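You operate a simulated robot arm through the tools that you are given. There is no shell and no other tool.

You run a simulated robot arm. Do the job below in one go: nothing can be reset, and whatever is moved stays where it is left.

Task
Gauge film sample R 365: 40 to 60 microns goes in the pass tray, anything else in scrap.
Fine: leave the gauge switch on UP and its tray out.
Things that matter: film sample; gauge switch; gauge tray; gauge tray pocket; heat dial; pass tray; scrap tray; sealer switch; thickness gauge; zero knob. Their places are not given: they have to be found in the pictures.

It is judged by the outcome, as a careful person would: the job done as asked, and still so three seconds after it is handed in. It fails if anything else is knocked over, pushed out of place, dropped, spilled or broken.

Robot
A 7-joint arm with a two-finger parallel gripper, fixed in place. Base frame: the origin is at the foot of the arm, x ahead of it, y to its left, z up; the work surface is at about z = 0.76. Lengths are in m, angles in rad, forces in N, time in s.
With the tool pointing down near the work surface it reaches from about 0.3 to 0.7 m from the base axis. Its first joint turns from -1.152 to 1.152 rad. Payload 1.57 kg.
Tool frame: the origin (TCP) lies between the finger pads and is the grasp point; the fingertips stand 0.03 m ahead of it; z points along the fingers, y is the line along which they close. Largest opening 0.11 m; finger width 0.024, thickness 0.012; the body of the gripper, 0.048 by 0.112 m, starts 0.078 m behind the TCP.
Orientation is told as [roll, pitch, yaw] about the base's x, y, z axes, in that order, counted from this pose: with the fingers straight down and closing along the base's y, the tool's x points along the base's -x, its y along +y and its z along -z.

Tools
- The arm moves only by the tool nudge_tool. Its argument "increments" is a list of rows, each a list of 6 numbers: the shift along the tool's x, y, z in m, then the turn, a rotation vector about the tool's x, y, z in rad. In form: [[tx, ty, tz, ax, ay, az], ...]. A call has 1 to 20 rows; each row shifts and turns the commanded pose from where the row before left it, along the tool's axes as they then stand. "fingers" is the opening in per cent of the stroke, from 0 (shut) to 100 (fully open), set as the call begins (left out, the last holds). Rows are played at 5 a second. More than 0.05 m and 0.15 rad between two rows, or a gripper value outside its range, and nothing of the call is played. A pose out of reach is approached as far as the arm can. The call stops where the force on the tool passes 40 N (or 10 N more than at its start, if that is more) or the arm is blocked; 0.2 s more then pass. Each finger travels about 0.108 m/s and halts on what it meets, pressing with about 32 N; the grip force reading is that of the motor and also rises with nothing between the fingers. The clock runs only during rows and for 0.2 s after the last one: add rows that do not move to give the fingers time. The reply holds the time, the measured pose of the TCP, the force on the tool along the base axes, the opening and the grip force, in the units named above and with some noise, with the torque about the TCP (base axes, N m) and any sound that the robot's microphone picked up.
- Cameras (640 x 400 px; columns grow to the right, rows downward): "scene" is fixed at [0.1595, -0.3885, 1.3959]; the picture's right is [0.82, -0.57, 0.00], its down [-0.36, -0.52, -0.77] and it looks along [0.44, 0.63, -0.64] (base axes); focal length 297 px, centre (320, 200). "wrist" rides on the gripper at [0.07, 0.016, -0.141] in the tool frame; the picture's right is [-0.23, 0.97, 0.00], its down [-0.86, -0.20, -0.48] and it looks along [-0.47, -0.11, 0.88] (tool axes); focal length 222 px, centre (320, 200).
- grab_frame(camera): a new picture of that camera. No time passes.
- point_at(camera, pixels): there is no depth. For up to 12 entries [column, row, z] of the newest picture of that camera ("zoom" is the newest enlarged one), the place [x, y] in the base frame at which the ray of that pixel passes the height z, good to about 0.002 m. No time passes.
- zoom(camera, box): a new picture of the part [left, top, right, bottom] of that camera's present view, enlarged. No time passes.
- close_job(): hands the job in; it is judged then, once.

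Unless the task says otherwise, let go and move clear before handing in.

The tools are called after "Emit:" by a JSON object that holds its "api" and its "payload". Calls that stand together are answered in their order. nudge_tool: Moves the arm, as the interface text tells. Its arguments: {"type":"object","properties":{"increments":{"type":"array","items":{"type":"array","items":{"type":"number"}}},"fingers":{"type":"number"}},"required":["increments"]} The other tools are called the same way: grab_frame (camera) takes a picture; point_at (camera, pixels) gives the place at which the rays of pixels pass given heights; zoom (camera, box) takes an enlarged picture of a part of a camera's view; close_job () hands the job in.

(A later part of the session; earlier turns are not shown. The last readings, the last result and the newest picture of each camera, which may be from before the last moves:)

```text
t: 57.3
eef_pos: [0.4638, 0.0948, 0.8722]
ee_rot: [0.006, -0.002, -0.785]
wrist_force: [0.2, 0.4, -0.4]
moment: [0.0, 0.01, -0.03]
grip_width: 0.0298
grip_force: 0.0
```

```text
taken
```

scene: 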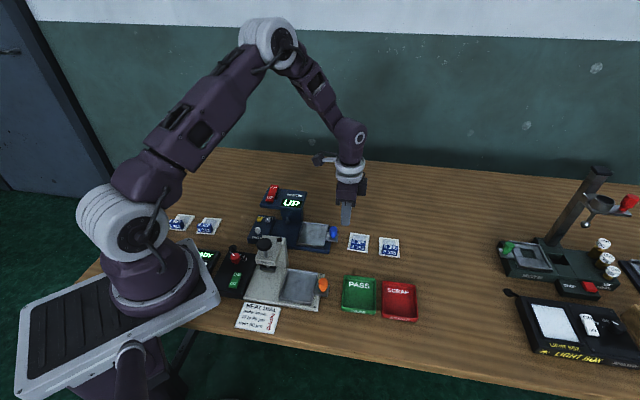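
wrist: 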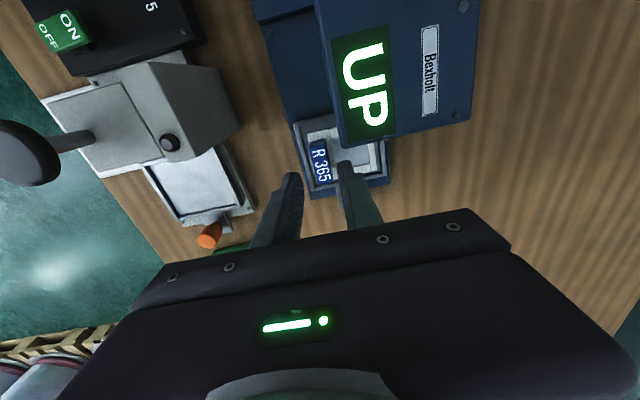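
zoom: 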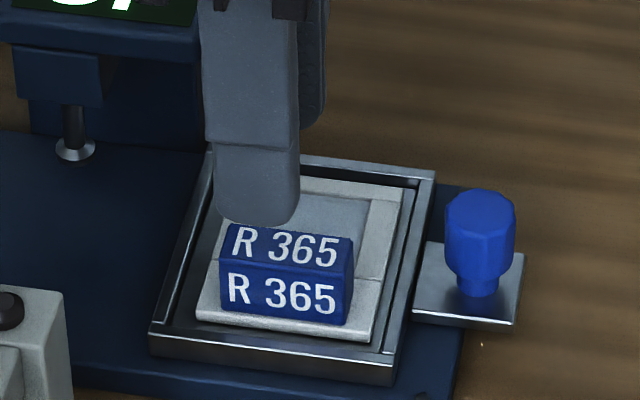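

R 365 lies flat in the tray pocket. I'll close the fingers, move outside the knob and push the tray in again.

Emit:
{"api": "nudge_tool", "payload": {"fingers": 0, "increments": [[0, 0, -0.02, 0, 0, 0], [-0.0313, 0.0093, 0, 0, 0, 0], [-0.0313, 0.0093, 0, 0, 0, 0], [-0.0313, 0.0093, 0, 0, 0, 0], [0, 0, 0.03, 0, 0, 0], [0, 0, 0.02, 0, 0, 0], [0, 0, 0, 0, 0, 0]]}}

Emit:
{"api": "zoom", "payload": {"camera": "scene", "box": [260, 190, 380, 270]}}

Emit:
{"api": "zoom", "payload": {"camera": "wrist", "box": [220, 40, 400, 190]}}

```text
t: 58.9
eef_pos: [0.5509, 0.0483, 0.8439]
ee_rot: [0.004, -0.002, -0.788]
wrist_force: [0.6, -0.7, 0.2]
moment: [-0.03, 0.0, -0.01]
grip_width: 0.0
grip_force: 21.3
```

```text
5.00 times, centred on (320, 230) of scene
```

zoom: 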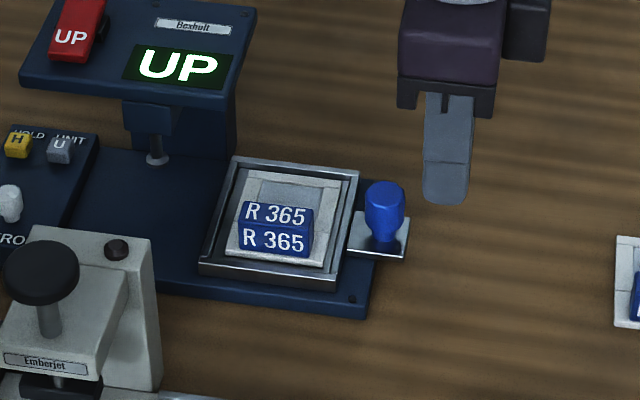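

```text
2.67 times, centred on (310, 115) of wrist
```

zoom: 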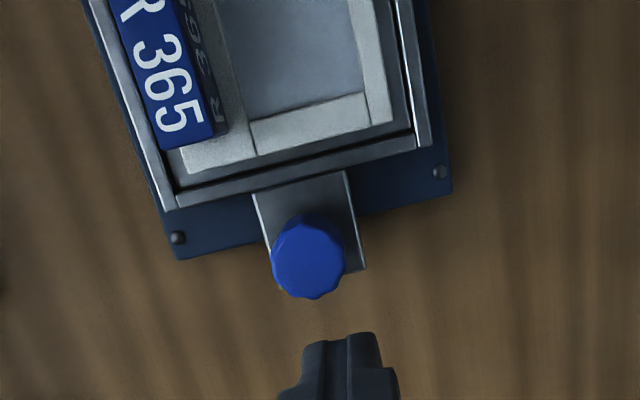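

The card sits squarely in the pocket with the window on the far side. I'll descend and push the tray in gently.

Emit:
{"api": "nudge_tool", "payload": {"increments": [[0, -0.0005, 0.02, 0, 0, 0], [0.006, 0, 0, 0, 0, 0], [0.004, 0, 0, 0, 0, 0], [0.005, 0, 0, 0, 0, 0], [0.005, 0, 0, 0, 0, 0], [0.005, 0, 0, 0, 0, 0], [0.005, 0, 0, 0, 0, 0], [0.005, 0, 0, 0, 0, 0], [0.005, 0, 0, 0, 0, 0], [0.005, 0, 0, 0, 0, 0], [0.005, 0, 0, 0, 0, 0], [0.005, 0, 0, 0, 0, 0], [0, 0, 0, 0, 0, 0]]}}

Emit:
{"api": "zoom", "payload": {"camera": "scene", "box": [240, 180, 360, 260]}}

```text
t: 61.7
eef_pos: [0.5128, 0.0875, 0.8231]
ee_rot: [0.005, -0.002, -0.785]
wrist_force: [0.1, 0.1, -0.6]
moment: [0.0, -0.02, -0.02]
grip_width: 0.0
grip_force: 21.0
```

```text
5.00 times, centred on (300, 220) of scene
```

zoom: 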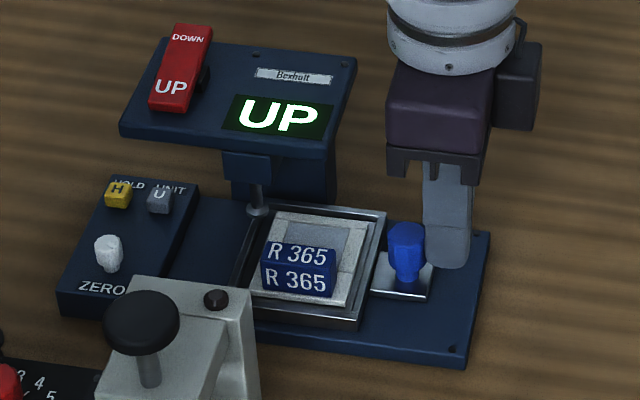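

The card is moving with the tray, passing clear of the plunger. Continue to the end stop in small steps.

Emit:
{"api": "nudge_tool", "payload": {"increments": [[0.005, 0, 0, 0, 0, 0], [0.005, 0, 0, 0, 0, 0], [0.005, 0, 0, 0, 0, 0], [0.005, 0, 0, 0, 0, 0], [0.004, 0, 0, 0, 0, 0], [0, 0, 0, 0, 0, 0]]}}

Emit:
{"api": "nudge_tool", "payload": {"increments": [[0.0015, 0, 0, 0, 0, 0], [0.0015, 0, 0, 0, 0, 0], [0.0015, 0, 0, 0, 0, 0], [0.0015, 0, 0, 0, 0, 0], [0.0015, 0, 0, 0, 0, 0], [0, 0, 0, 0, 0, 0]]}}

Emit:
{"api": "zoom", "payload": {"camera": "scene", "box": [240, 180, 360, 260]}}

```text
t: 63.1
eef_pos: [0.4953, 0.1037, 0.8246]
ee_rot: [0.006, 0.0, -0.786]
wrist_force: [-0.1, -0.4, -0.4]
moment: [-0.05, 0.01, 0.02]
grip_width: 0.0
grip_force: 21.8
```

```text
t: 64.5
eef_pos: [0.4917, 0.107, 0.823]
ee_rot: [0.006, -0.002, -0.787]
wrist_force: [10.5, -13.0, 5.5]
moment: [-0.39, -0.23, 0.05]
grip_width: 0.0
grip_force: 21.5
```

```text
5.00 times, centred on (300, 220) of scene
```

zoom: 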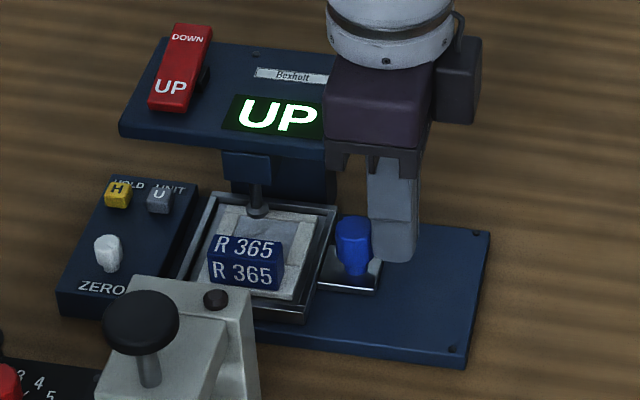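

The stop is reached (≈17 N against motion). I'll back off, lift, and inspect the plunger's alignment over the film.

Emit:
{"api": "nudge_tool", "payload": {"increments": [[-0.01, 0, 0, 0, 0, 0], [-0.012, 0, 0, 0, 0, 0], [0, 0, -0.04, 0, 0, 0], [0, 0, -0.045, 0, 0, 0], [0, 0, -0.045, 0, 0, 0], [0, 0, 0, 0, 0, 0]]}}

Emit:
{"api": "zoom", "payload": {"camera": "scene", "box": [270, 205, 330, 250]}}

```text
t: 65.9
eef_pos: [0.5051, 0.0913, 0.955]
ee_rot: [0.004, -0.001, -0.788]
wrist_force: [0.7, -0.1, 0.4]
moment: [0.01, 0.01, 0.01]
grip_width: 0.0
grip_force: 21.5
```

```text
8.89 times, centred on (300, 228) of scene
```

zoom: 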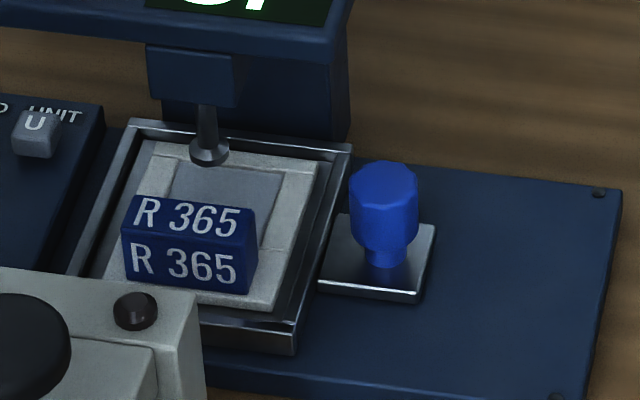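

The plunger tip (zoom (208,150)) is above the film window, so it will land on the film. Moving to the DOWN end of the rocker and pressing as before.

Emit:
{"api": "nudge_tool", "payload": {"increments": [[0.0371, 0.0153, 0, 0, 0, 0], [0.0371, 0.0153, 0, 0, 0, 0], [0.0371, 0.0153, 0, 0, 0, 0], [0.037, 0.0151, 0, 0, 0, 0], [0, 0, 0.015, 0, 0, 0], [0, 0, 0, 0, 0, 0]]}}

Emit:
{"api": "zoom", "payload": {"camera": "scene", "box": [240, 160, 340, 240]}}

```text
t: 67.3
eef_pos: [0.4437, 0.2418, 0.9379]
ee_rot: [0.004, -0.001, -0.786]
wrist_force: [-0.9, 0.6, 0.3]
moment: [0.02, -0.01, 0.02]
grip_width: 0.0001
grip_force: 21.2
```

```text
5.00 times, centred on (290, 200) of scene
```

zoom: 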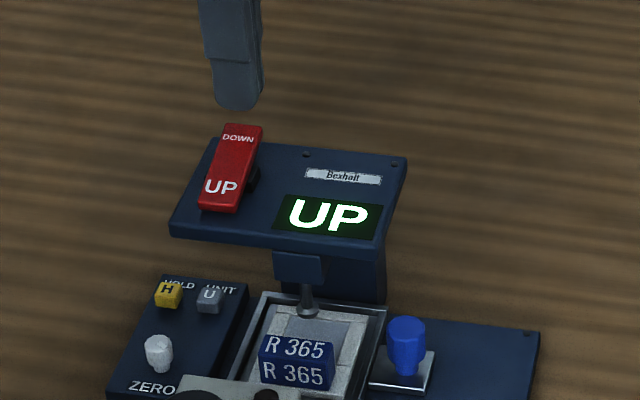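

Positioned above the DOWN end as before. Pressing down in small steps.

Emit:
{"api": "nudge_tool", "payload": {"increments": [[-0.0005, -0.0015, 0.005, 0, 0, 0], [0, 0, 0.005, 0, 0, 0], [0, 0, 0.003, 0, 0, 0], [0, 0, 0.003, 0, 0, 0], [0, 0, 0.002, 0, 0, 0], [0, 0, 0.002, 0, 0, 0], [0, 0, 0.002, 0, 0, 0], [0, 0, 0.0015, 0, 0, 0]]}}

Emit:
{"api": "nudge_tool", "payload": {"increments": [[0, 0, -0.015, 0, 0, 0], [0, 0, -0.015, 0, 0, 0], [0, 0, 0, 0, 0, 0], [0, 0, 0, 0, 0, 0], [0, 0, 0, 0, 0, 0], [0, 0, 0, 0, 0, 0], [0, 0, 0, 0, 0, 0]]}}

Emit:
{"api": "zoom", "payload": {"camera": "scene", "box": [270, 190, 320, 215]}}

Emit:
{"api": "zoom", "payload": {"camera": "scene", "box": [240, 160, 340, 240]}}

```text
t: 69.1
eef_pos: [0.4436, 0.2392, 0.9147]
ee_rot: [0.004, -0.002, -0.788]
wrist_force: [-0.6, 0.5, -0.9]
moment: [-0.02, 0.0, 0.04]
grip_width: 0.0
grip_force: 20.6
```

```text
t: 70.7
eef_pos: [0.4441, 0.2407, 0.9464]
ee_rot: [0.006, 0.0, -0.786]
wrist_force: [0.6, 0.0, 0.4]
moment: [-0.02, 0.01, 0.02]
grip_width: 0.0
grip_force: 21.5
```

```text
12.80 times, centred on (295, 202) of scene
```

zoom: 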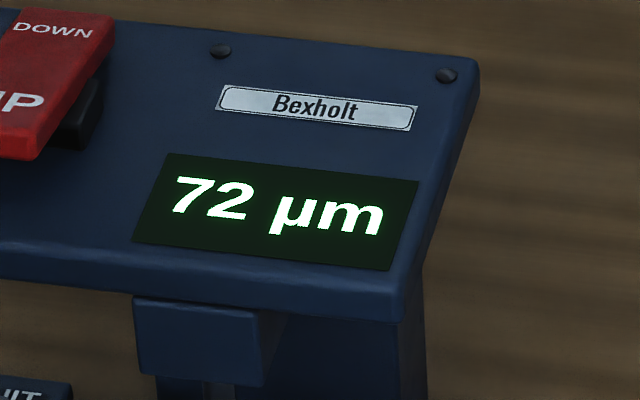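

```text
5.00 times, centred on (290, 200) of scene
```

zoom: 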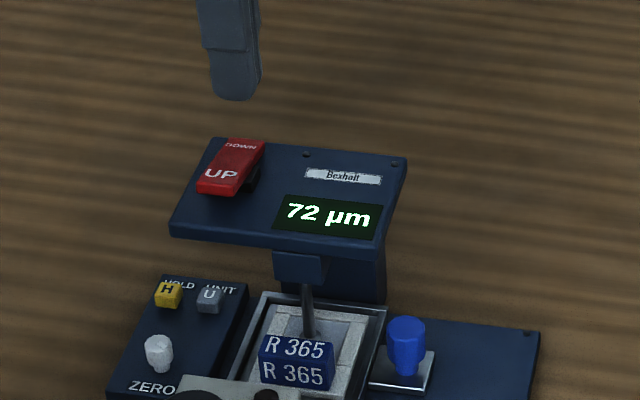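

The gauge reads 72 µm with R 365 under the plunger (zero was 0 µm). I'll wait a moment and re-read to be sure it is steady.

Emit:
{"api": "nudge_tool", "payload": {"increments": [[0, 0, 0, 0, 0, 0], [0, 0, 0, 0, 0, 0], [0, 0, 0, 0, 0, 0], [0, 0, 0, 0, 0, 0], [0, 0, 0, 0, 0, 0], [0, 0, 0, 0, 0, 0]]}}

Emit:
{"api": "zoom", "payload": {"camera": "scene", "box": [260, 190, 330, 245]}}

```text
t: 72.1
eef_pos: [0.4432, 0.2405, 0.9459]
ee_rot: [0.005, -0.004, -0.785]
wrist_force: [-0.1, 0.0, 0.7]
moment: [0.02, -0.01, -0.02]
grip_width: 0.0
grip_force: 22.1
```

```text
7.27 times, centred on (295, 218) of scene
```

zoom: 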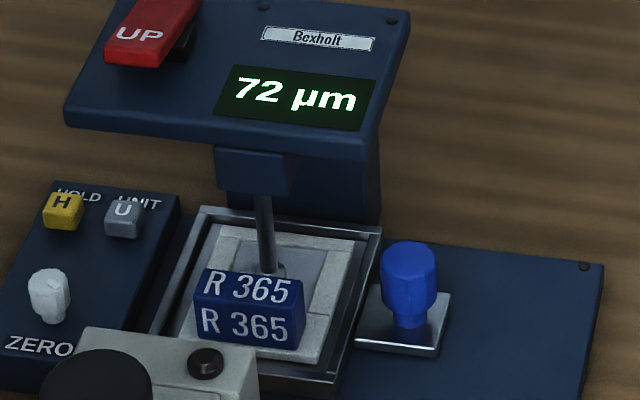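

Steady at 72 µm, plunger on the film — outside 40–60, so R 365 goes to SCRAP. Pressing the UP end of the rocker now.

Emit:
{"api": "nudge_tool", "payload": {"increments": [[0.0005, -0.026, 0, 0, 0, 0], [0.0005, -0.026, 0, 0, 0, 0], [0, 0, 0.006, 0, 0, 0], [0, 0, 0.006, 0, 0, 0], [0, 0, 0.005, 0, 0, 0], [0, 0, 0.003, 0, 0, 0], [0, 0, 0.003, 0, 0, 0], [0, 0, 0.002, 0, 0, 0], [0, 0, 0.002, 0, 0, 0], [0, 0, 0.002, 0, 0, 0], [0, 0, 0.0015, 0, 0, 0]]}}

Emit:
{"api": "nudge_tool", "payload": {"increments": [[0, 0, -0.015, 0, 0, 0], [0, 0, -0.02, 0, 0, 0], [0, 0, -0.02, 0, 0, 0], [0, 0, 0, 0, 0, 0]]}}

Emit:
{"api": "zoom", "payload": {"camera": "scene", "box": [240, 160, 340, 240]}}

```text
t: 74.5
eef_pos: [0.4054, 0.2042, 0.9139]
ee_rot: [0.008, -0.001, -0.787]
wrist_force: [0.2, -1.9, 11.7]
moment: [0.05, -0.05, -0.02]
grip_width: 0.0
grip_force: 21.2
```

```text
t: 75.5
eef_pos: [0.4051, 0.2032, 0.9693]
ee_rot: [0.006, -0.001, -0.785]
wrist_force: [0.8, -0.2, 0.1]
moment: [-0.01, 0.0, 0.02]
grip_width: 0.0
grip_force: 21.4
```

```text
5.00 times, centred on (290, 200) of scene
```

zoom: 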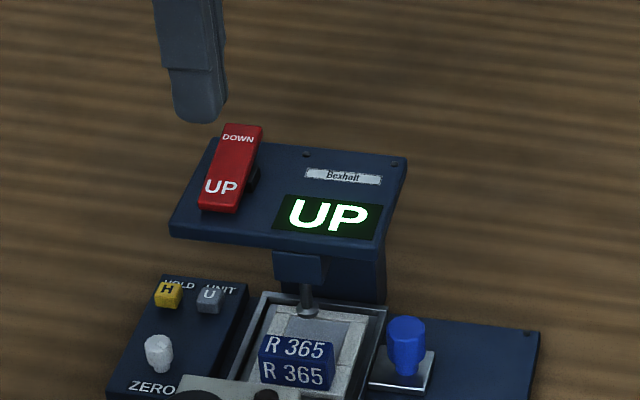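

UP is restored and the plunger is raised. Next I'll go grip the tray knob (offset outward as before) to pull the tray out.

Emit:
{"api": "nudge_tool", "payload": {"fingers": 50, "increments": [[-0.0379, -0.0032, 0, 0, 0, 0], [-0.0379, -0.0032, 0, 0, 0, 0], [-0.0379, -0.0032, 0, 0, 0, 0], [0, 0, 0.04, 0, 0, 0], [0, 0, 0.04, 0, 0, 0], [0, 0, 0.04, 0, 0, 0], [0, 0, 0.01, 0, 0, 0], [0, 0, 0, 0, 0, 0]]}}

Emit:
{"api": "zoom", "payload": {"camera": "scene", "box": [250, 180, 350, 260]}}

```text
t: 77.3
eef_pos: [0.4803, 0.116, 0.8394]
ee_rot: [0.005, -0.003, -0.786]
wrist_force: [0.5, 0.3, -0.2]
moment: [0.02, 0.0, 0.03]
grip_width: 0.055
grip_force: 0.1
```

```text
5.00 times, centred on (300, 220) of scene
```

zoom: 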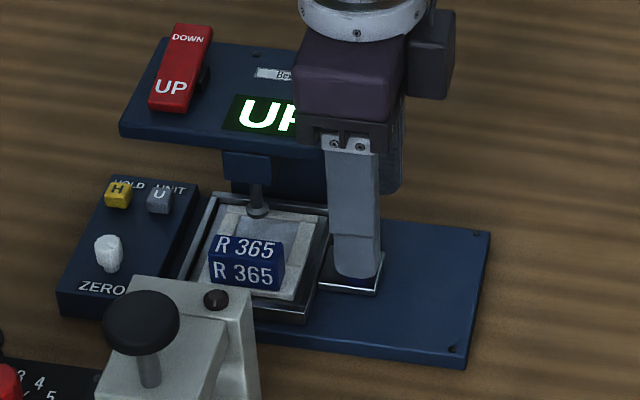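

Fingers straddle the knob again. I'll lower to z ≈ 0.823, and close on it.

Emit:
{"api": "nudge_tool", "payload": {"increments": [[0.001, -0.001, 0.009, 0, 0, 0], [0, 0, 0.008, 0, 0, 0], [0, 0, 0, 0, 0, 0]]}}

Emit:
{"api": "nudge_tool", "payload": {"fingers": 0, "increments": [[0, 0, 0, 0, 0, 0], [0, 0, 0, 0, 0, 0], [0, 0, 0, 0, 0, 0]]}}

```text
t: 78.1
eef_pos: [0.4784, 0.1173, 0.8225]
ee_rot: [0.005, -0.001, -0.785]
wrist_force: [-0.2, -0.3, 0.7]
moment: [0.0, -0.03, -0.01]
grip_width: 0.0549
grip_force: 0.1
```

```text
t: 78.9
eef_pos: [0.4772, 0.1165, 0.8234]
ee_rot: [0.004, 0.001, -0.787]
wrist_force: [-3.8, -4.7, 0.1]
moment: [-0.19, 0.13, 0.04]
grip_width: 0.0211
grip_force: 34.8
```

Gripped with only ~6 N side load. I'll relieve slightly and pull out in small steps.

Emit:
{"api": "nudge_tool", "payload": {"increments": [[-0.002, -0.0005, 0, 0, 0, 0], [-0.004, 0, 0, 0, 0, 0], [-0.005, 0, 0, 0, 0, 0], [-0.005, 0, 0, 0, 0, 0], [0, 0, 0, 0, 0, 0]]}}

```text
t: 80.1
eef_pos: [0.4887, 0.1051, 0.8227]
ee_rot: [0.006, -0.002, -0.787]
wrist_force: [-6.0, -5.5, 18.3]
moment: [0.12, 0.5, 0.07]
grip_width: 0.0209
grip_force: 34.6
```

Small loads again (8 N sideways, 18 N up); I'll correct half a millimetre each and keep pulling.

Emit:
{"api": "nudge_tool", "payload": {"increments": [[0, -0.0005, -0.0006, 0, 0, 0], [-0.004, 0, 0, 0, 0, 0], [-0.005, 0, 0, 0, 0, 0], [-0.005, 0, 0, 0, 0, 0], [0, 0, 0, 0, 0, 0]]}}

```text
t: 81.3
eef_pos: [0.497, 0.0956, 0.823]
ee_rot: [0.005, 0.0, -0.787]
wrist_force: [2.9, 1.6, -16.4]
moment: [0.21, 0.03, -0.07]
grip_width: 0.0212
grip_force: 34.2
```

Emit:
{"api": "nudge_tool", "payload": {"increments": [[0, 0.0002, 0.0005, 0, 0, 0], [-0.004, 0, 0, 0, 0, 0], [-0.005, 0, 0, 0, 0, 0], [-0.005, 0, 0, 0, 0, 0], [0, 0, 0, 0, 0, 0]]}}

Emit:
{"api": "zoom", "payload": {"camera": "scene", "box": [250, 180, 370, 260]}}

```text
t: 82.5
eef_pos: [0.5085, 0.0847, 0.8233]
ee_rot: [0.004, -0.003, -0.785]
wrist_force: [-2.3, -1.9, 9.6]
moment: [-0.1, 0.09, 0.04]
grip_width: 0.021
grip_force: 34.0
```

```text
5.00 times, centred on (310, 220) of scene
```

zoom: 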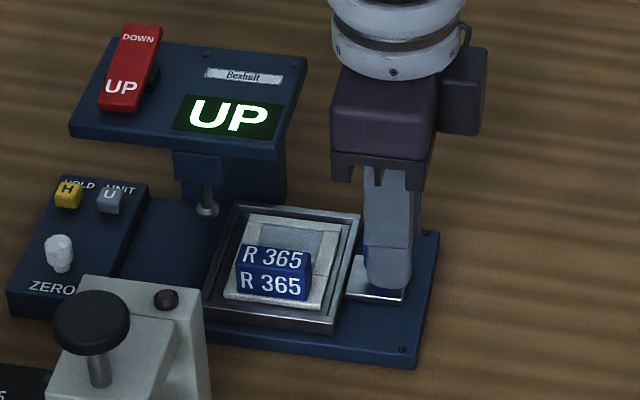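

The tray is about 60 % out with the card riding steadily. Continue pulling ~28 mm.

Emit:
{"api": "nudge_tool", "payload": {"increments": [[-0.004, 0, -0.0002, 0, 0, 0], [-0.005, 0, 0, 0, 0, 0], [-0.005, 0, 0, 0, 0, 0], [0, 0, 0, 0, 0, 0]]}}

Emit:
{"api": "nudge_tool", "payload": {"increments": [[-0.004, 0, 0, 0, 0, 0], [-0.004, 0, 0, 0, 0, 0], [-0.004, 0, 0, 0, 0, 0], [0, 0, 0, 0, 0, 0]]}}

Emit:
{"api": "zoom", "payload": {"camera": "scene", "box": [250, 180, 370, 260]}}

```text
t: 83.5
eef_pos: [0.5191, 0.0751, 0.8223]
ee_rot: [0.009, -0.002, -0.785]
wrist_force: [2.5, 3.0, 1.4]
moment: [0.25, 0.09, -0.02]
grip_width: 0.0209
grip_force: 34.3
```

```text
t: 84.5
eef_pos: [0.5275, 0.0675, 0.8223]
ee_rot: [0.007, -0.002, -0.786]
wrist_force: [3.5, 3.9, 10.7]
moment: [0.45, 0.25, 0.0]
grip_width: 0.0207
grip_force: 34.3
```

```text
5.00 times, centred on (310, 220) of scene
```

zoom: 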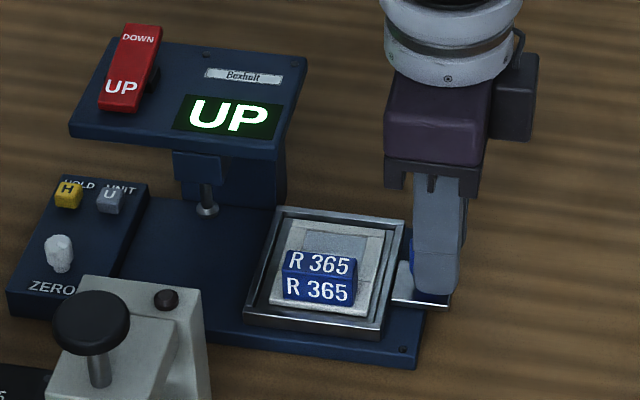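

About 3–4 mm remain to the original out position (pan corner (405,222) vs (410,220)). Pulling a bit further.

Emit:
{"api": "nudge_tool", "payload": {"increments": [[-0.002, -0.0002, -0.0003, 0, 0, 0], [-0.002, 0, 0, 0, 0, 0], [-0.001, 0, 0, 0, 0, 0], [0, 0, 0, 0, 0, 0]]}}

Emit:
{"api": "zoom", "payload": {"camera": "scene", "box": [250, 180, 370, 260]}}

```text
t: 85.5
eef_pos: [0.5295, 0.0638, 0.8229]
ee_rot: [0.007, -0.001, -0.785]
wrist_force: [9.8, 10.3, 1.3]
moment: [0.33, -0.29, -0.06]
grip_width: 0.0214
grip_force: 34.8
```

```text
5.00 times, centred on (310, 220) of scene
```

zoom: 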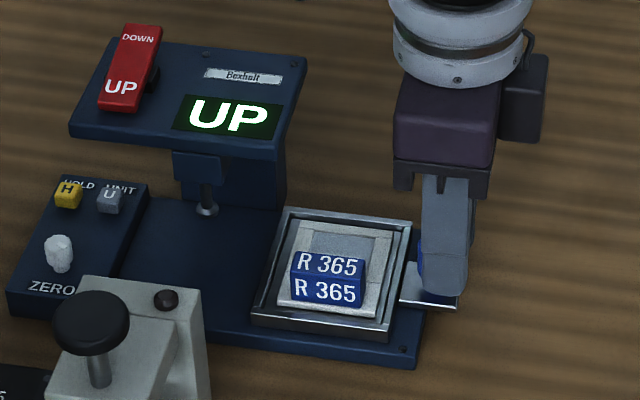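

The tray is fully out at its original position. Releasing the knob, lifting and looking at the card.

Emit:
{"api": "nudge_tool", "payload": {"fingers": 45, "increments": [[0, 0, 0, 0, 0, 0], [0, 0, 0, 0, 0, 0], [0, 0, -0.02, 0, 0, 0], [0, 0, -0.03, 0, 0, 0], [0, 0, -0.02, 0, 0, 0], [0, 0, 0, 0, 0, 0]]}}

Emit:
{"api": "grab_frame", "payload": {"camera": "wrist"}}

Emit:
{"api": "zoom", "payload": {"camera": "wrist", "box": [230, 40, 410, 170]}}

```text
t: 86.9
eef_pos: [0.5285, 0.0626, 0.8934]
ee_rot: [0.005, -0.002, -0.786]
wrist_force: [-0.4, 0.0, -0.5]
moment: [0.02, 0.01, -0.01]
grip_width: 0.0495
grip_force: 0.0
```

```text
taken
```

wrist: 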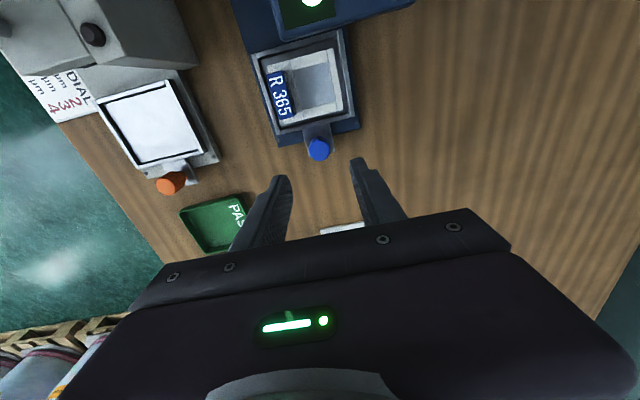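

```text
3.08 times, centred on (320, 105) of wrist
```

zoom: 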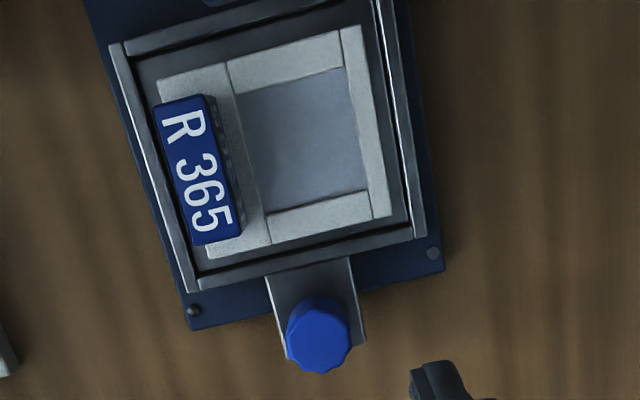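

Tab top is at zoom corners (153,106), (205,94), (234,237), (192,246), at height about 0.8065. Measuring the grasp point and card outline.

Emit:
{"api": "point_at", "payload": {"camera": "zoom", "pixels": [[153, 106, 0.8065], [205, 94, 0.8065], [234, 237, 0.8065], [192, 246, 0.8065], [196, 171, 0.8065], [157, 80, 0.784], [340, 30, 0.784], [392, 215, 0.784], [208, 256, 0.784], [319, 325, 0.812]]}}

Emit:
{"api": "zoom", "payload": {"camera": "scene", "box": [285, 205, 345, 250]}}

```text
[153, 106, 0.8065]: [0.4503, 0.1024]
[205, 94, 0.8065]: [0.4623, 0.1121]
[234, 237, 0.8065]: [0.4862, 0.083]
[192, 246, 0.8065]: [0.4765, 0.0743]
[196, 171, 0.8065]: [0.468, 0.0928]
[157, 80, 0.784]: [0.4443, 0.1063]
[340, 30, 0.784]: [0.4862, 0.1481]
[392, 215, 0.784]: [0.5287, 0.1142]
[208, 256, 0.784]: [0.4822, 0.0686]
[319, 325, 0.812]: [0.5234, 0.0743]
```

```text
8.89 times, centred on (315, 228) of scene
```

zoom: 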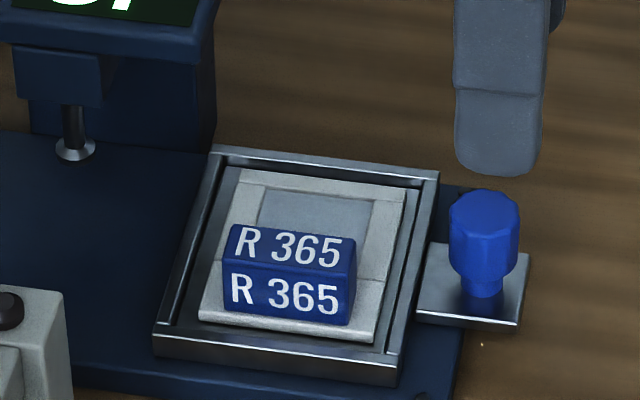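

Emit:
{"api": "point_at", "payload": {"camera": "zoom", "pixels": [[235, 225, 0.8065], [355, 238, 0.8065], [349, 277, 0.8065], [223, 261, 0.8065], [238, 168, 0.784], [405, 189, 0.784], [374, 342, 0.784], [198, 319, 0.784]]}}

```text
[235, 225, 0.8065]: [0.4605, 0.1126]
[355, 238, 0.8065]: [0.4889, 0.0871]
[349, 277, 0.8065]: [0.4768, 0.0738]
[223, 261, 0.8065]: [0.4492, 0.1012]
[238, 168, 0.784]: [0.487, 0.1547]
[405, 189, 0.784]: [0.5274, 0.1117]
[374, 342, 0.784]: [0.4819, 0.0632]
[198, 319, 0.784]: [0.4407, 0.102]
```

Both cameras put the tab centre at (0.4688, 0.0933), aligned at ~45°. I'll move above it, narrow the opening to 30 %, and descend partway.

Emit:
{"api": "nudge_tool", "payload": {"fingers": 30, "increments": [[0.032, -0.0102, 0, 0, 0, 0], [0.032, -0.0103, 0, 0, 0, 0], [0, 0, 0.025, 0, 0, 0], [0, 0, 0.025, 0, 0, 0], [0, 0, 0, 0, 0, 0]]}}

Emit:
{"api": "zoom", "payload": {"camera": "scene", "box": [285, 205, 345, 250]}}

Emit:
{"api": "zoom", "payload": {"camera": "wrist", "box": [250, 90, 430, 220]}}

```text
t: 88.1
eef_pos: [0.4696, 0.0948, 0.8426]
ee_rot: [0.005, -0.001, -0.786]
wrist_force: [-0.2, 0.3, -0.1]
moment: [-0.02, 0.01, -0.02]
grip_width: 0.0332
grip_force: 0.0
```

```text
8.89 times, centred on (315, 228) of scene
```

zoom: 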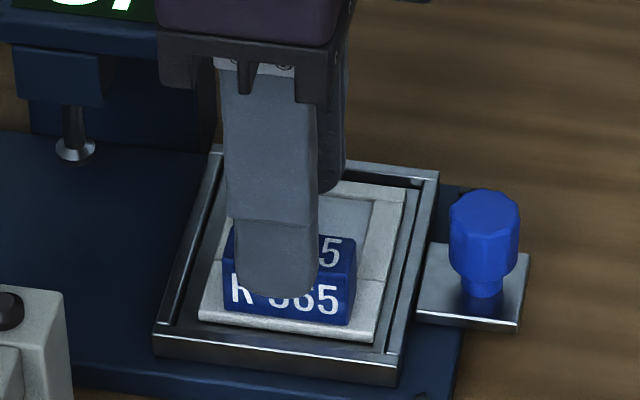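

```text
3.08 times, centred on (340, 155) of wrist
```

zoom: 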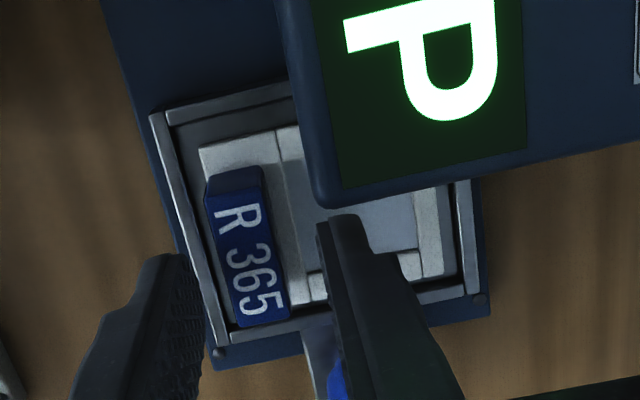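

Close to centred; I'll shift 2 mm toward −l and lower to z ≈ 0.818.

Emit:
{"api": "nudge_tool", "payload": {"increments": [[0, -0.002, 0.01, 0, 0, 0], [0, 0, 0.01, 0, 0, 0], [0, 0, 0.004, 0, 0, 0], [0, 0, 0, 0, 0, 0]]}}

Emit:
{"api": "zoom", "payload": {"camera": "scene", "box": [285, 205, 345, 250]}}

Emit:
{"api": "zoom", "payload": {"camera": "wrist", "box": [250, 90, 430, 220]}}

```text
t: 89.1
eef_pos: [0.4692, 0.0922, 0.8188]
ee_rot: [0.007, -0.002, -0.788]
wrist_force: [1.2, 0.3, -0.3]
moment: [0.02, 0.01, -0.01]
grip_width: 0.0329
grip_force: 0.1
```

```text
8.89 times, centred on (315, 228) of scene
```

zoom: 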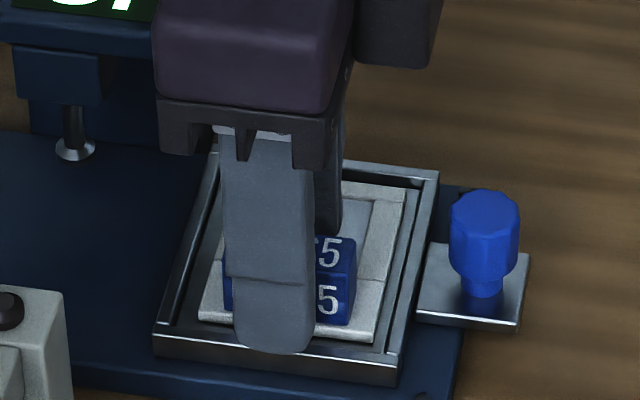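

```text
3.08 times, centred on (340, 155) of wrist
```

zoom: 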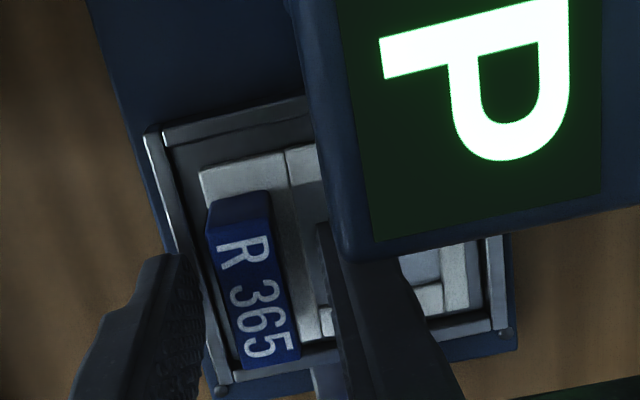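

No contact force; the fingers are either side of the tab. Closing now.

Emit:
{"api": "nudge_tool", "payload": {"fingers": 0, "increments": [[0, 0, 0, 0, 0, 0], [0, 0, 0, 0, 0, 0], [0, 0, 0, 0, 0, 0], [0, 0, 0, 0, 0, 0]]}}

Emit:
{"api": "zoom", "payload": {"camera": "scene", "box": [285, 205, 345, 250]}}

Emit:
{"api": "zoom", "payload": {"camera": "wrist", "box": [250, 90, 430, 220]}}

```text
t: 90.1
eef_pos: [0.4694, 0.0937, 0.8182]
ee_rot: [0.005, -0.001, -0.785]
wrist_force: [-0.5, 0.3, -0.6]
moment: [0.04, 0.03, 0.03]
grip_width: 0.0146
grip_force: 30.4
```

```text
8.89 times, centred on (315, 228) of scene
```

zoom: 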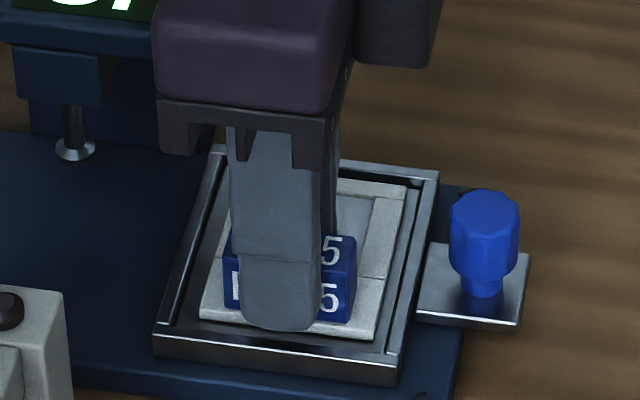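

```text
3.08 times, centred on (340, 155) of wrist
```

zoom: 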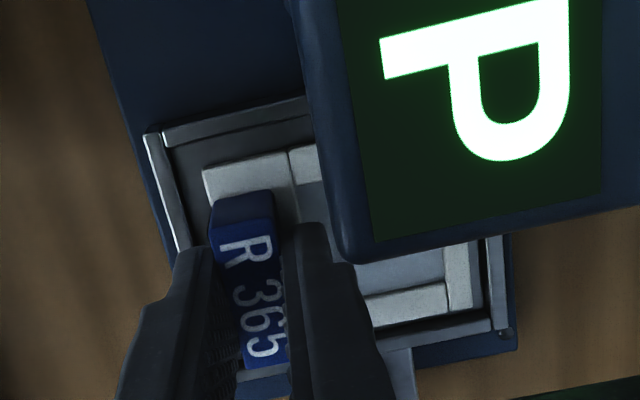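

Firm grip (0.0146). I'll lift slowly just above the rim, then shift ~12 mm outward (clear of the head overhang) before lifting further.

Emit:
{"api": "nudge_tool", "payload": {"increments": [[0, 0, -0.001, 0, 0, 0], [0, 0, -0.002, 0, 0, 0], [0, 0, -0.003, 0, 0, 0], [0, 0, -0.003, 0, 0, 0], [0, 0, -0.003, 0, 0, 0], [0, 0, -0.003, 0, 0, 0], [0, 0, -0.003, 0, 0, 0], [0, 0, 0, 0, 0, 0]]}}

Emit:
{"api": "zoom", "payload": {"camera": "scene", "box": [285, 205, 345, 250]}}

Emit:
{"api": "zoom", "payload": {"camera": "wrist", "box": [250, 90, 430, 220]}}

```text
t: 91.9
eef_pos: [0.4688, 0.0924, 0.8365]
ee_rot: [0.005, -0.001, -0.784]
wrist_force: [-0.3, -0.2, -1.0]
moment: [-0.03, 0.01, -0.06]
grip_width: 0.0148
grip_force: 30.9
```

```text
8.89 times, centred on (315, 228) of scene
```

zoom: 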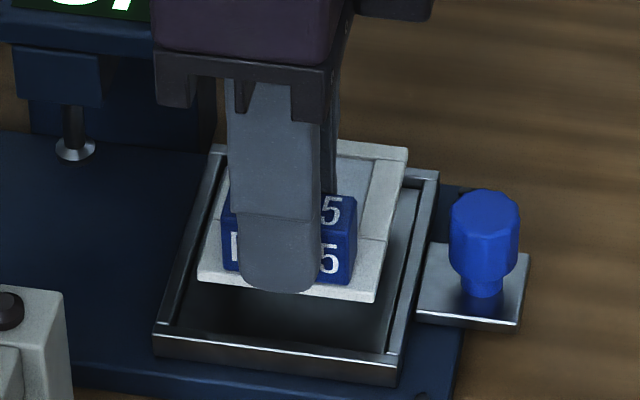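

```text
3.08 times, centred on (340, 155) of wrist
```

zoom: 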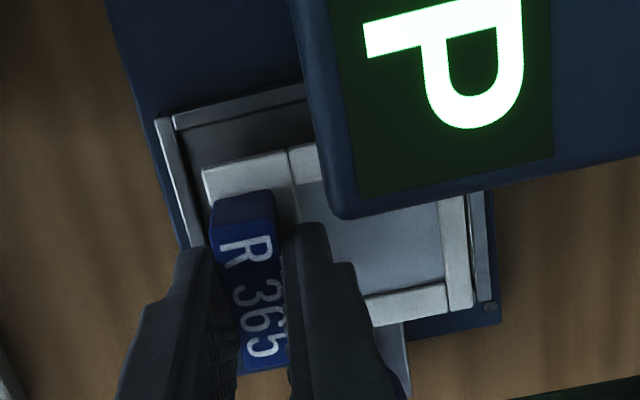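

The card is held clear above the rim. I'll shift outward and lift, and measure the SCRAP tray in the scene view.

Emit:
{"api": "nudge_tool", "payload": {"increments": [[-0.004, 0, -0.001, 0, 0, 0], [-0.008, 0, -0.003, 0, 0, 0], [0, 0, -0.008, 0, 0, 0], [0, 0, -0.012, 0, 0, 0], [0, 0, -0.015, 0, 0, 0], [0, 0, -0.015, 0, 0, 0], [0, 0, -0.01, 0, 0, 0], [0, 0, 0, 0, 0, 0]]}}

Emit:
{"api": "zoom", "payload": {"camera": "scene", "box": [330, 265, 430, 335]}}

Emit:
{"api": "grab_frame", "payload": {"camera": "wrist"}}

```text
t: 93.7
eef_pos: [0.4757, 0.0848, 0.9006]
ee_rot: [0.005, -0.002, -0.786]
wrist_force: [0.0, -0.2, -0.7]
moment: [0.01, 0.01, 0.01]
grip_width: 0.0147
grip_force: 31.3
```

```text
5.71 times, centred on (380, 300) of scene
```

zoom: 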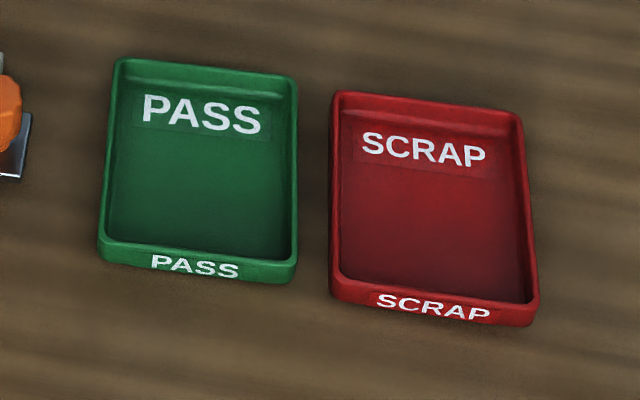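

```text
taken
```

wrist: 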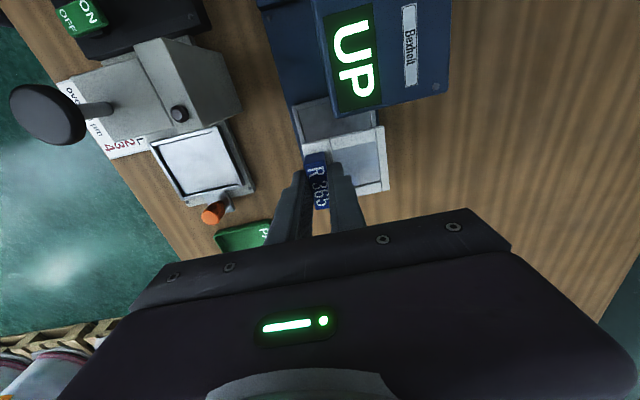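

SCRAP tray rim corners in this zoom: (333,92), (521,113), (540,302), (330,280). Getting their coordinates.

Emit:
{"api": "point_at", "payload": {"camera": "zoom", "pixels": [[333, 92, 0.778], [521, 113, 0.778], [540, 302, 0.778], [330, 280, 0.778], [348, 135, 0.764], [510, 155, 0.764], [527, 300, 0.764], [342, 275, 0.764], [333, 300, 0.76], [538, 325, 0.76], [425, 150, 0.764]]}}

```text
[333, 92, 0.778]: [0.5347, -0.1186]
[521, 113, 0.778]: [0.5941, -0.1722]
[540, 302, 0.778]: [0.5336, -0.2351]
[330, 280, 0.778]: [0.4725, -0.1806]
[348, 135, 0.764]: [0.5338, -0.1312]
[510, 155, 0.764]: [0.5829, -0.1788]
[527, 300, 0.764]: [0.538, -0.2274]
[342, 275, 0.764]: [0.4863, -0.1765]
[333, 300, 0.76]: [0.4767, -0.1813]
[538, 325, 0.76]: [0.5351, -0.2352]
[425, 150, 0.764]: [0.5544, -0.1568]
```

SCRAP tray centre is about (0.5345, −0.1775), aligned at ~45° like the card. I'll carry the card over it at a safe height in gentle steps.

Emit:
{"api": "nudge_tool", "payload": {"increments": [[-0.008, -0.006, 0, 0, 0, 0], [-0.0162, -0.012, 0, 0, 0, 0], [-0.0162, -0.012, 0, 0, 0, 0], [-0.0162, -0.012, 0, 0, 0, 0], [-0.0162, -0.012, 0, 0, 0, 0], [-0.0162, -0.012, 0, 0, 0, 0], [-0.0162, -0.012, 0, 0, 0, 0], [-0.0162, -0.012, 0, 0, 0, 0], [-0.0162, -0.012, 0, 0, 0, 0], [-0.0162, -0.012, 0, 0, 0, 0], [-0.0162, -0.012, 0, 0, 0, 0], [-0.0162, -0.012, 0, 0, 0, 0], [-0.0162, -0.012, 0, 0, 0, 0], [-0.0162, -0.012, 0, 0, 0, 0], [-0.008, -0.006, 0, 0, 0, 0], [0, 0, 0, 0, 0, 0]]}}

Emit:
{"api": "grab_frame", "payload": {"camera": "wrist"}}

Emit:
{"api": "grab_frame", "payload": {"camera": "scene"}}

Emit:
{"api": "zoom", "payload": {"camera": "wrist", "box": [240, 90, 420, 220]}}

```text
t: 97.1
eef_pos: [0.517, -0.194, 0.9001]
ee_rot: [0.006, 0.0, -0.786]
wrist_force: [0.1, -0.1, -0.4]
moment: [-0.01, -0.03, 0.02]
grip_width: 0.015
grip_force: 30.5
```

```text
taken
```

wrist: 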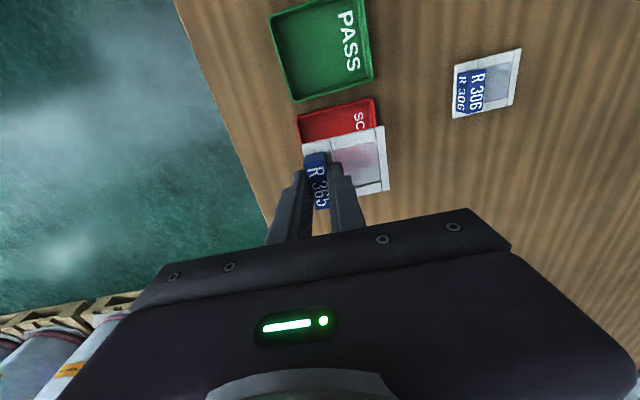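

```text
taken
```

scene: 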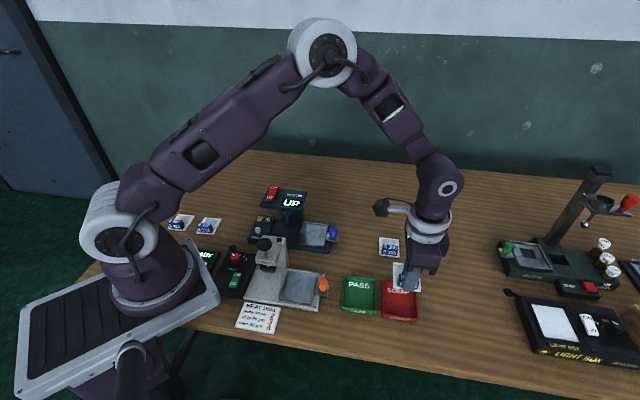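

```text
3.08 times, centred on (330, 155) of wrist
```

zoom: 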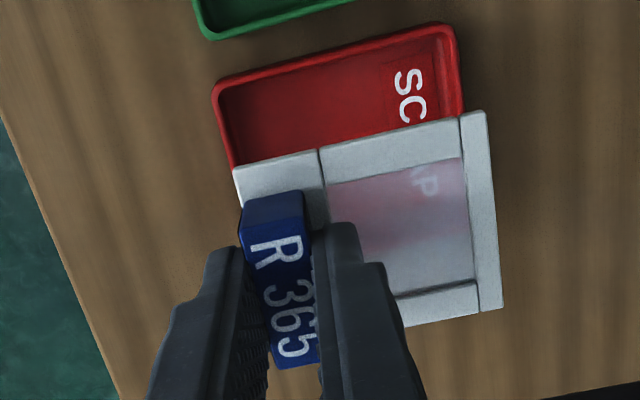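

The card is over the SCRAP tray (tray rim corners at zoom (213,88) and (449,24)). Comparing card and tray positions precisely.

Emit:
{"api": "point_at", "payload": {"camera": "zoom", "pixels": [[233, 168, 0.866], [485, 110, 0.866], [503, 307, 0.866], [213, 88, 0.778], [449, 24, 0.778], [213, 88, 0.772], [449, 24, 0.772], [231, 165, 0.776], [466, 108, 0.776]]}}

```text
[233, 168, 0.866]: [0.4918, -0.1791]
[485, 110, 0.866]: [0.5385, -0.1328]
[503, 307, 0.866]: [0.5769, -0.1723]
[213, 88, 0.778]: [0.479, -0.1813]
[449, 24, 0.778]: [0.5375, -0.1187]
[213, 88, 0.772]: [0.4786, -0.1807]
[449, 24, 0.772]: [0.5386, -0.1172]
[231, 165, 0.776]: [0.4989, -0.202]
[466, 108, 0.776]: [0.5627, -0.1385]
```

Card centre (s −0.502, l 0.254) matches the tray centre (s −0.503, l 0.253) well, and the rim is near z≈0.772. I'll lower to just above the rim.

Emit:
{"api": "nudge_tool", "payload": {"increments": [[-0.001, 0, 0.012, 0, 0, 0], [0, 0, 0.015, 0, 0, 0], [0, 0, 0.015, 0, 0, 0], [0, 0, 0.015, 0, 0, 0], [0, 0, 0.012, 0, 0, 0], [0, 0, 0.008, 0, 0, 0], [0, 0, 0, 0, 0, 0]]}}

Emit:
{"api": "zoom", "payload": {"camera": "scene", "box": [350, 255, 440, 335]}}

Emit:
{"api": "zoom", "payload": {"camera": "wrist", "box": [240, 90, 420, 220]}}

```text
t: 98.7
eef_pos: [0.5196, -0.1961, 0.8235]
ee_rot: [0.004, -0.003, -0.785]
wrist_force: [1.2, 0.4, -0.8]
moment: [-0.03, 0.0, 0.0]
grip_width: 0.0148
grip_force: 31.1
```

```text
5.00 times, centred on (395, 295) of scene
```

zoom: 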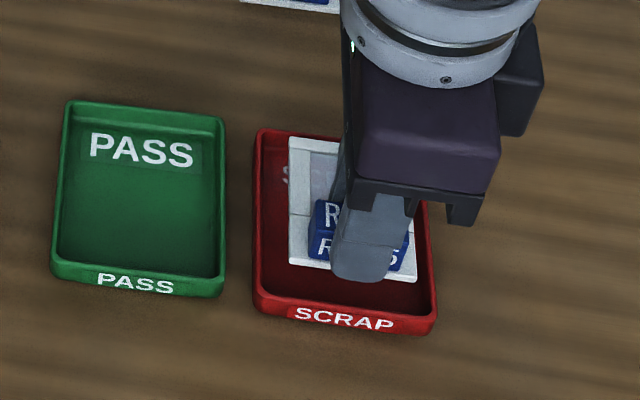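

```text
3.08 times, centred on (330, 155) of wrist
```

zoom: 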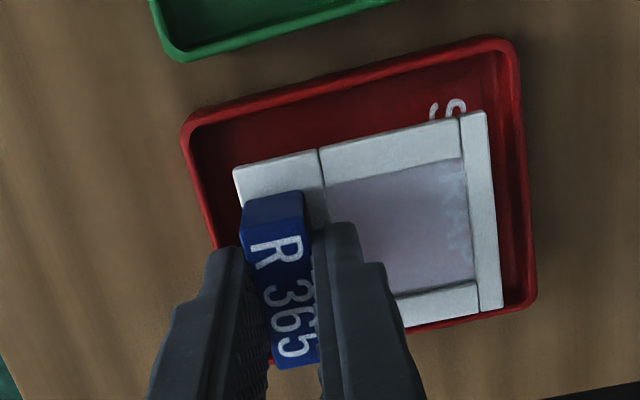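

Nearly in; I'll re-measure the card vs tray in this closer view to fine-tune.

Emit:
{"api": "point_at", "payload": {"camera": "zoom", "pixels": [[233, 168, 0.7895], [485, 110, 0.7895], [503, 307, 0.7895], [183, 118, 0.772], [512, 40, 0.772], [536, 300, 0.772], [197, 127, 0.772], [499, 52, 0.772], [519, 295, 0.772]]}}

```text
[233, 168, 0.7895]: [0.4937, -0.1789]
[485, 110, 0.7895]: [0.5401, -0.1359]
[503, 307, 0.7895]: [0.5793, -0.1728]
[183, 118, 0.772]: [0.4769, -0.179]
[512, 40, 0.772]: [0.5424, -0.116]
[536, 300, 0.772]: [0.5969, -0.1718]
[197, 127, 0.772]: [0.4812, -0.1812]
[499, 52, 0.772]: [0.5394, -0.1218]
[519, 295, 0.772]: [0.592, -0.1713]
```

Card is centred in the tray within a millimetre. I'll lower slowly so the fingertips stop just above the rim (card ~3 mm off the tray floor), watching force.

Emit:
{"api": "nudge_tool", "payload": {"increments": [[0, 0.001, 0.005, 0, 0, 0], [0, 0, 0.005, 0, 0, 0], [0, 0, 0.004, 0, 0, 0], [0, 0, 0.003, 0, 0, 0], [0, 0, 0, 0, 0, 0]]}}

Emit:
{"api": "zoom", "payload": {"camera": "scene", "box": [370, 270, 430, 325]}}

```text
t: 99.9
eef_pos: [0.5212, -0.1942, 0.8065]
ee_rot: [0.006, -0.001, -0.787]
wrist_force: [-0.3, 0.3, 0.4]
moment: [-0.01, 0.02, -0.02]
grip_width: 0.0146
grip_force: 30.8
```

```text
7.27 times, centred on (400, 298) of scene
```

zoom: 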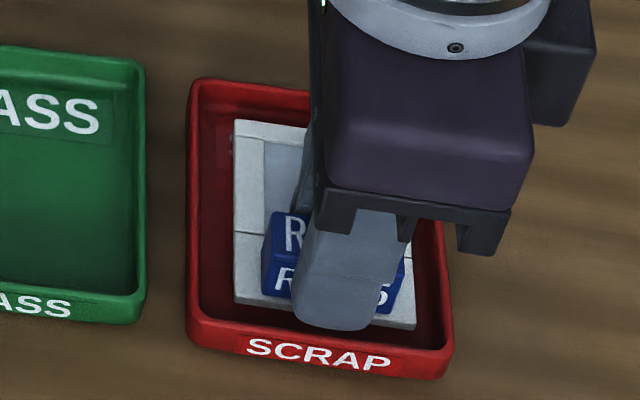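

No contact yet; card hovers just over the floor. Lowering a further ~2–3 mm in 1 mm steps.

Emit:
{"api": "nudge_tool", "payload": {"increments": [[0, 0, 0.001, 0, 0, 0], [0, 0, 0.001, 0, 0, 0], [0, 0, 0, 0, 0, 0]]}}

```text
t: 100.7
eef_pos: [0.5218, -0.196, 0.8032]
ee_rot: [0.005, -0.003, -0.784]
wrist_force: [0.7, -0.8, 0.6]
moment: [0.01, 0.01, 0.02]
grip_width: 0.0147
grip_force: 30.9
```

Fingertips are about at the rim top with the card ~2–3 mm above the tray floor. I'll open just enough to release (20 %), then lift straight up.

Emit:
{"api": "nudge_tool", "payload": {"fingers": 21, "increments": [[0, 0, 0, 0, 0, 0], [0, 0, 0, 0, 0, 0], [0, 0, -0.003, 0, 0, 0], [0, 0, -0.01, 0, 0, 0], [0, 0, -0.02, 0, 0, 0], [0, 0, -0.03, 0, 0, 0], [0, 0, -0.04, 0, 0, 0], [0, 0, 0, 0, 0, 0]]}}

Emit:
{"api": "zoom", "payload": {"camera": "scene", "box": [350, 255, 440, 335]}}

Emit:
{"api": "grab_frame", "payload": {"camera": "wrist"}}

```text
t: 102.5
eef_pos: [0.5203, -0.1957, 0.9086]
ee_rot: [0.006, -0.003, -0.786]
wrist_force: [-0.5, 0.2, -0.1]
moment: [0.0, -0.03, 0.01]
grip_width: 0.0228
grip_force: 0.1
```

```text
5.00 times, centred on (395, 295) of scene
```

zoom: 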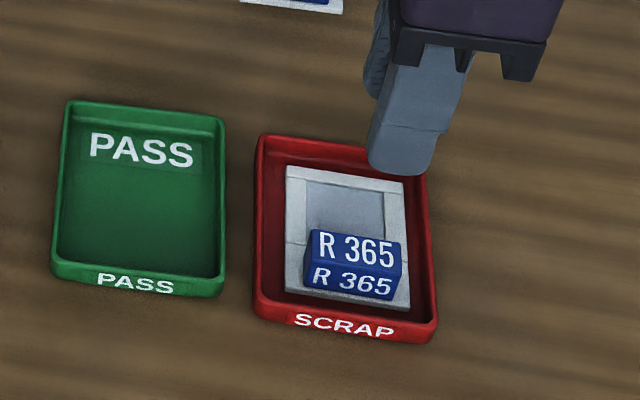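

```text
taken
```

wrist: 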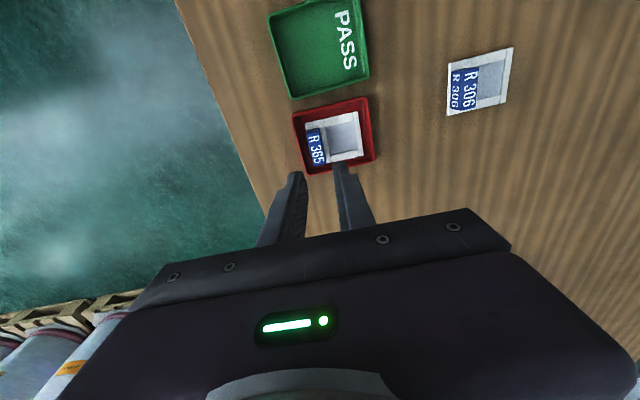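

R 365 lies flat in the SCRAP tray. The tray's edge looks shifted a few pixels compared with before, so I'll check with the same zoom box I used earlier.

Emit:
{"api": "zoom", "payload": {"camera": "scene", "box": [330, 265, 430, 335]}}

Emit:
{"api": "point_at", "payload": {"camera": "zoom", "pixels": [[333, 92, 0.772], [521, 113, 0.772], [540, 302, 0.772], [330, 280, 0.772], [330, 288, 0.772], [540, 310, 0.772]]}}

```text
5.71 times, centred on (380, 300) of scene
```

zoom: 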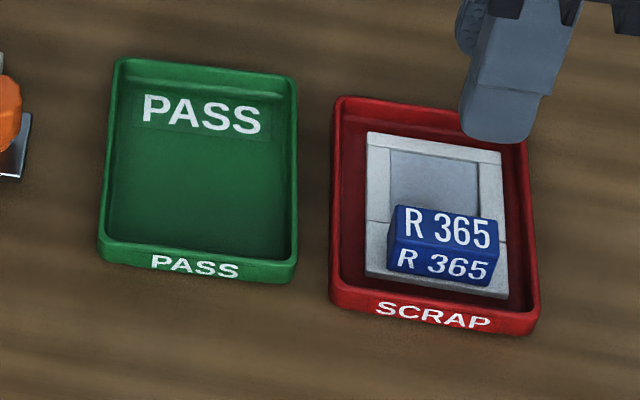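

```text
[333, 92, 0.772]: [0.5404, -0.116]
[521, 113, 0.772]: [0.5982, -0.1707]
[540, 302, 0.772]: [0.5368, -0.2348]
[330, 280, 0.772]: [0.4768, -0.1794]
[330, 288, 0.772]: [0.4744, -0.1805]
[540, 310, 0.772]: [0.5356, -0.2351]
```

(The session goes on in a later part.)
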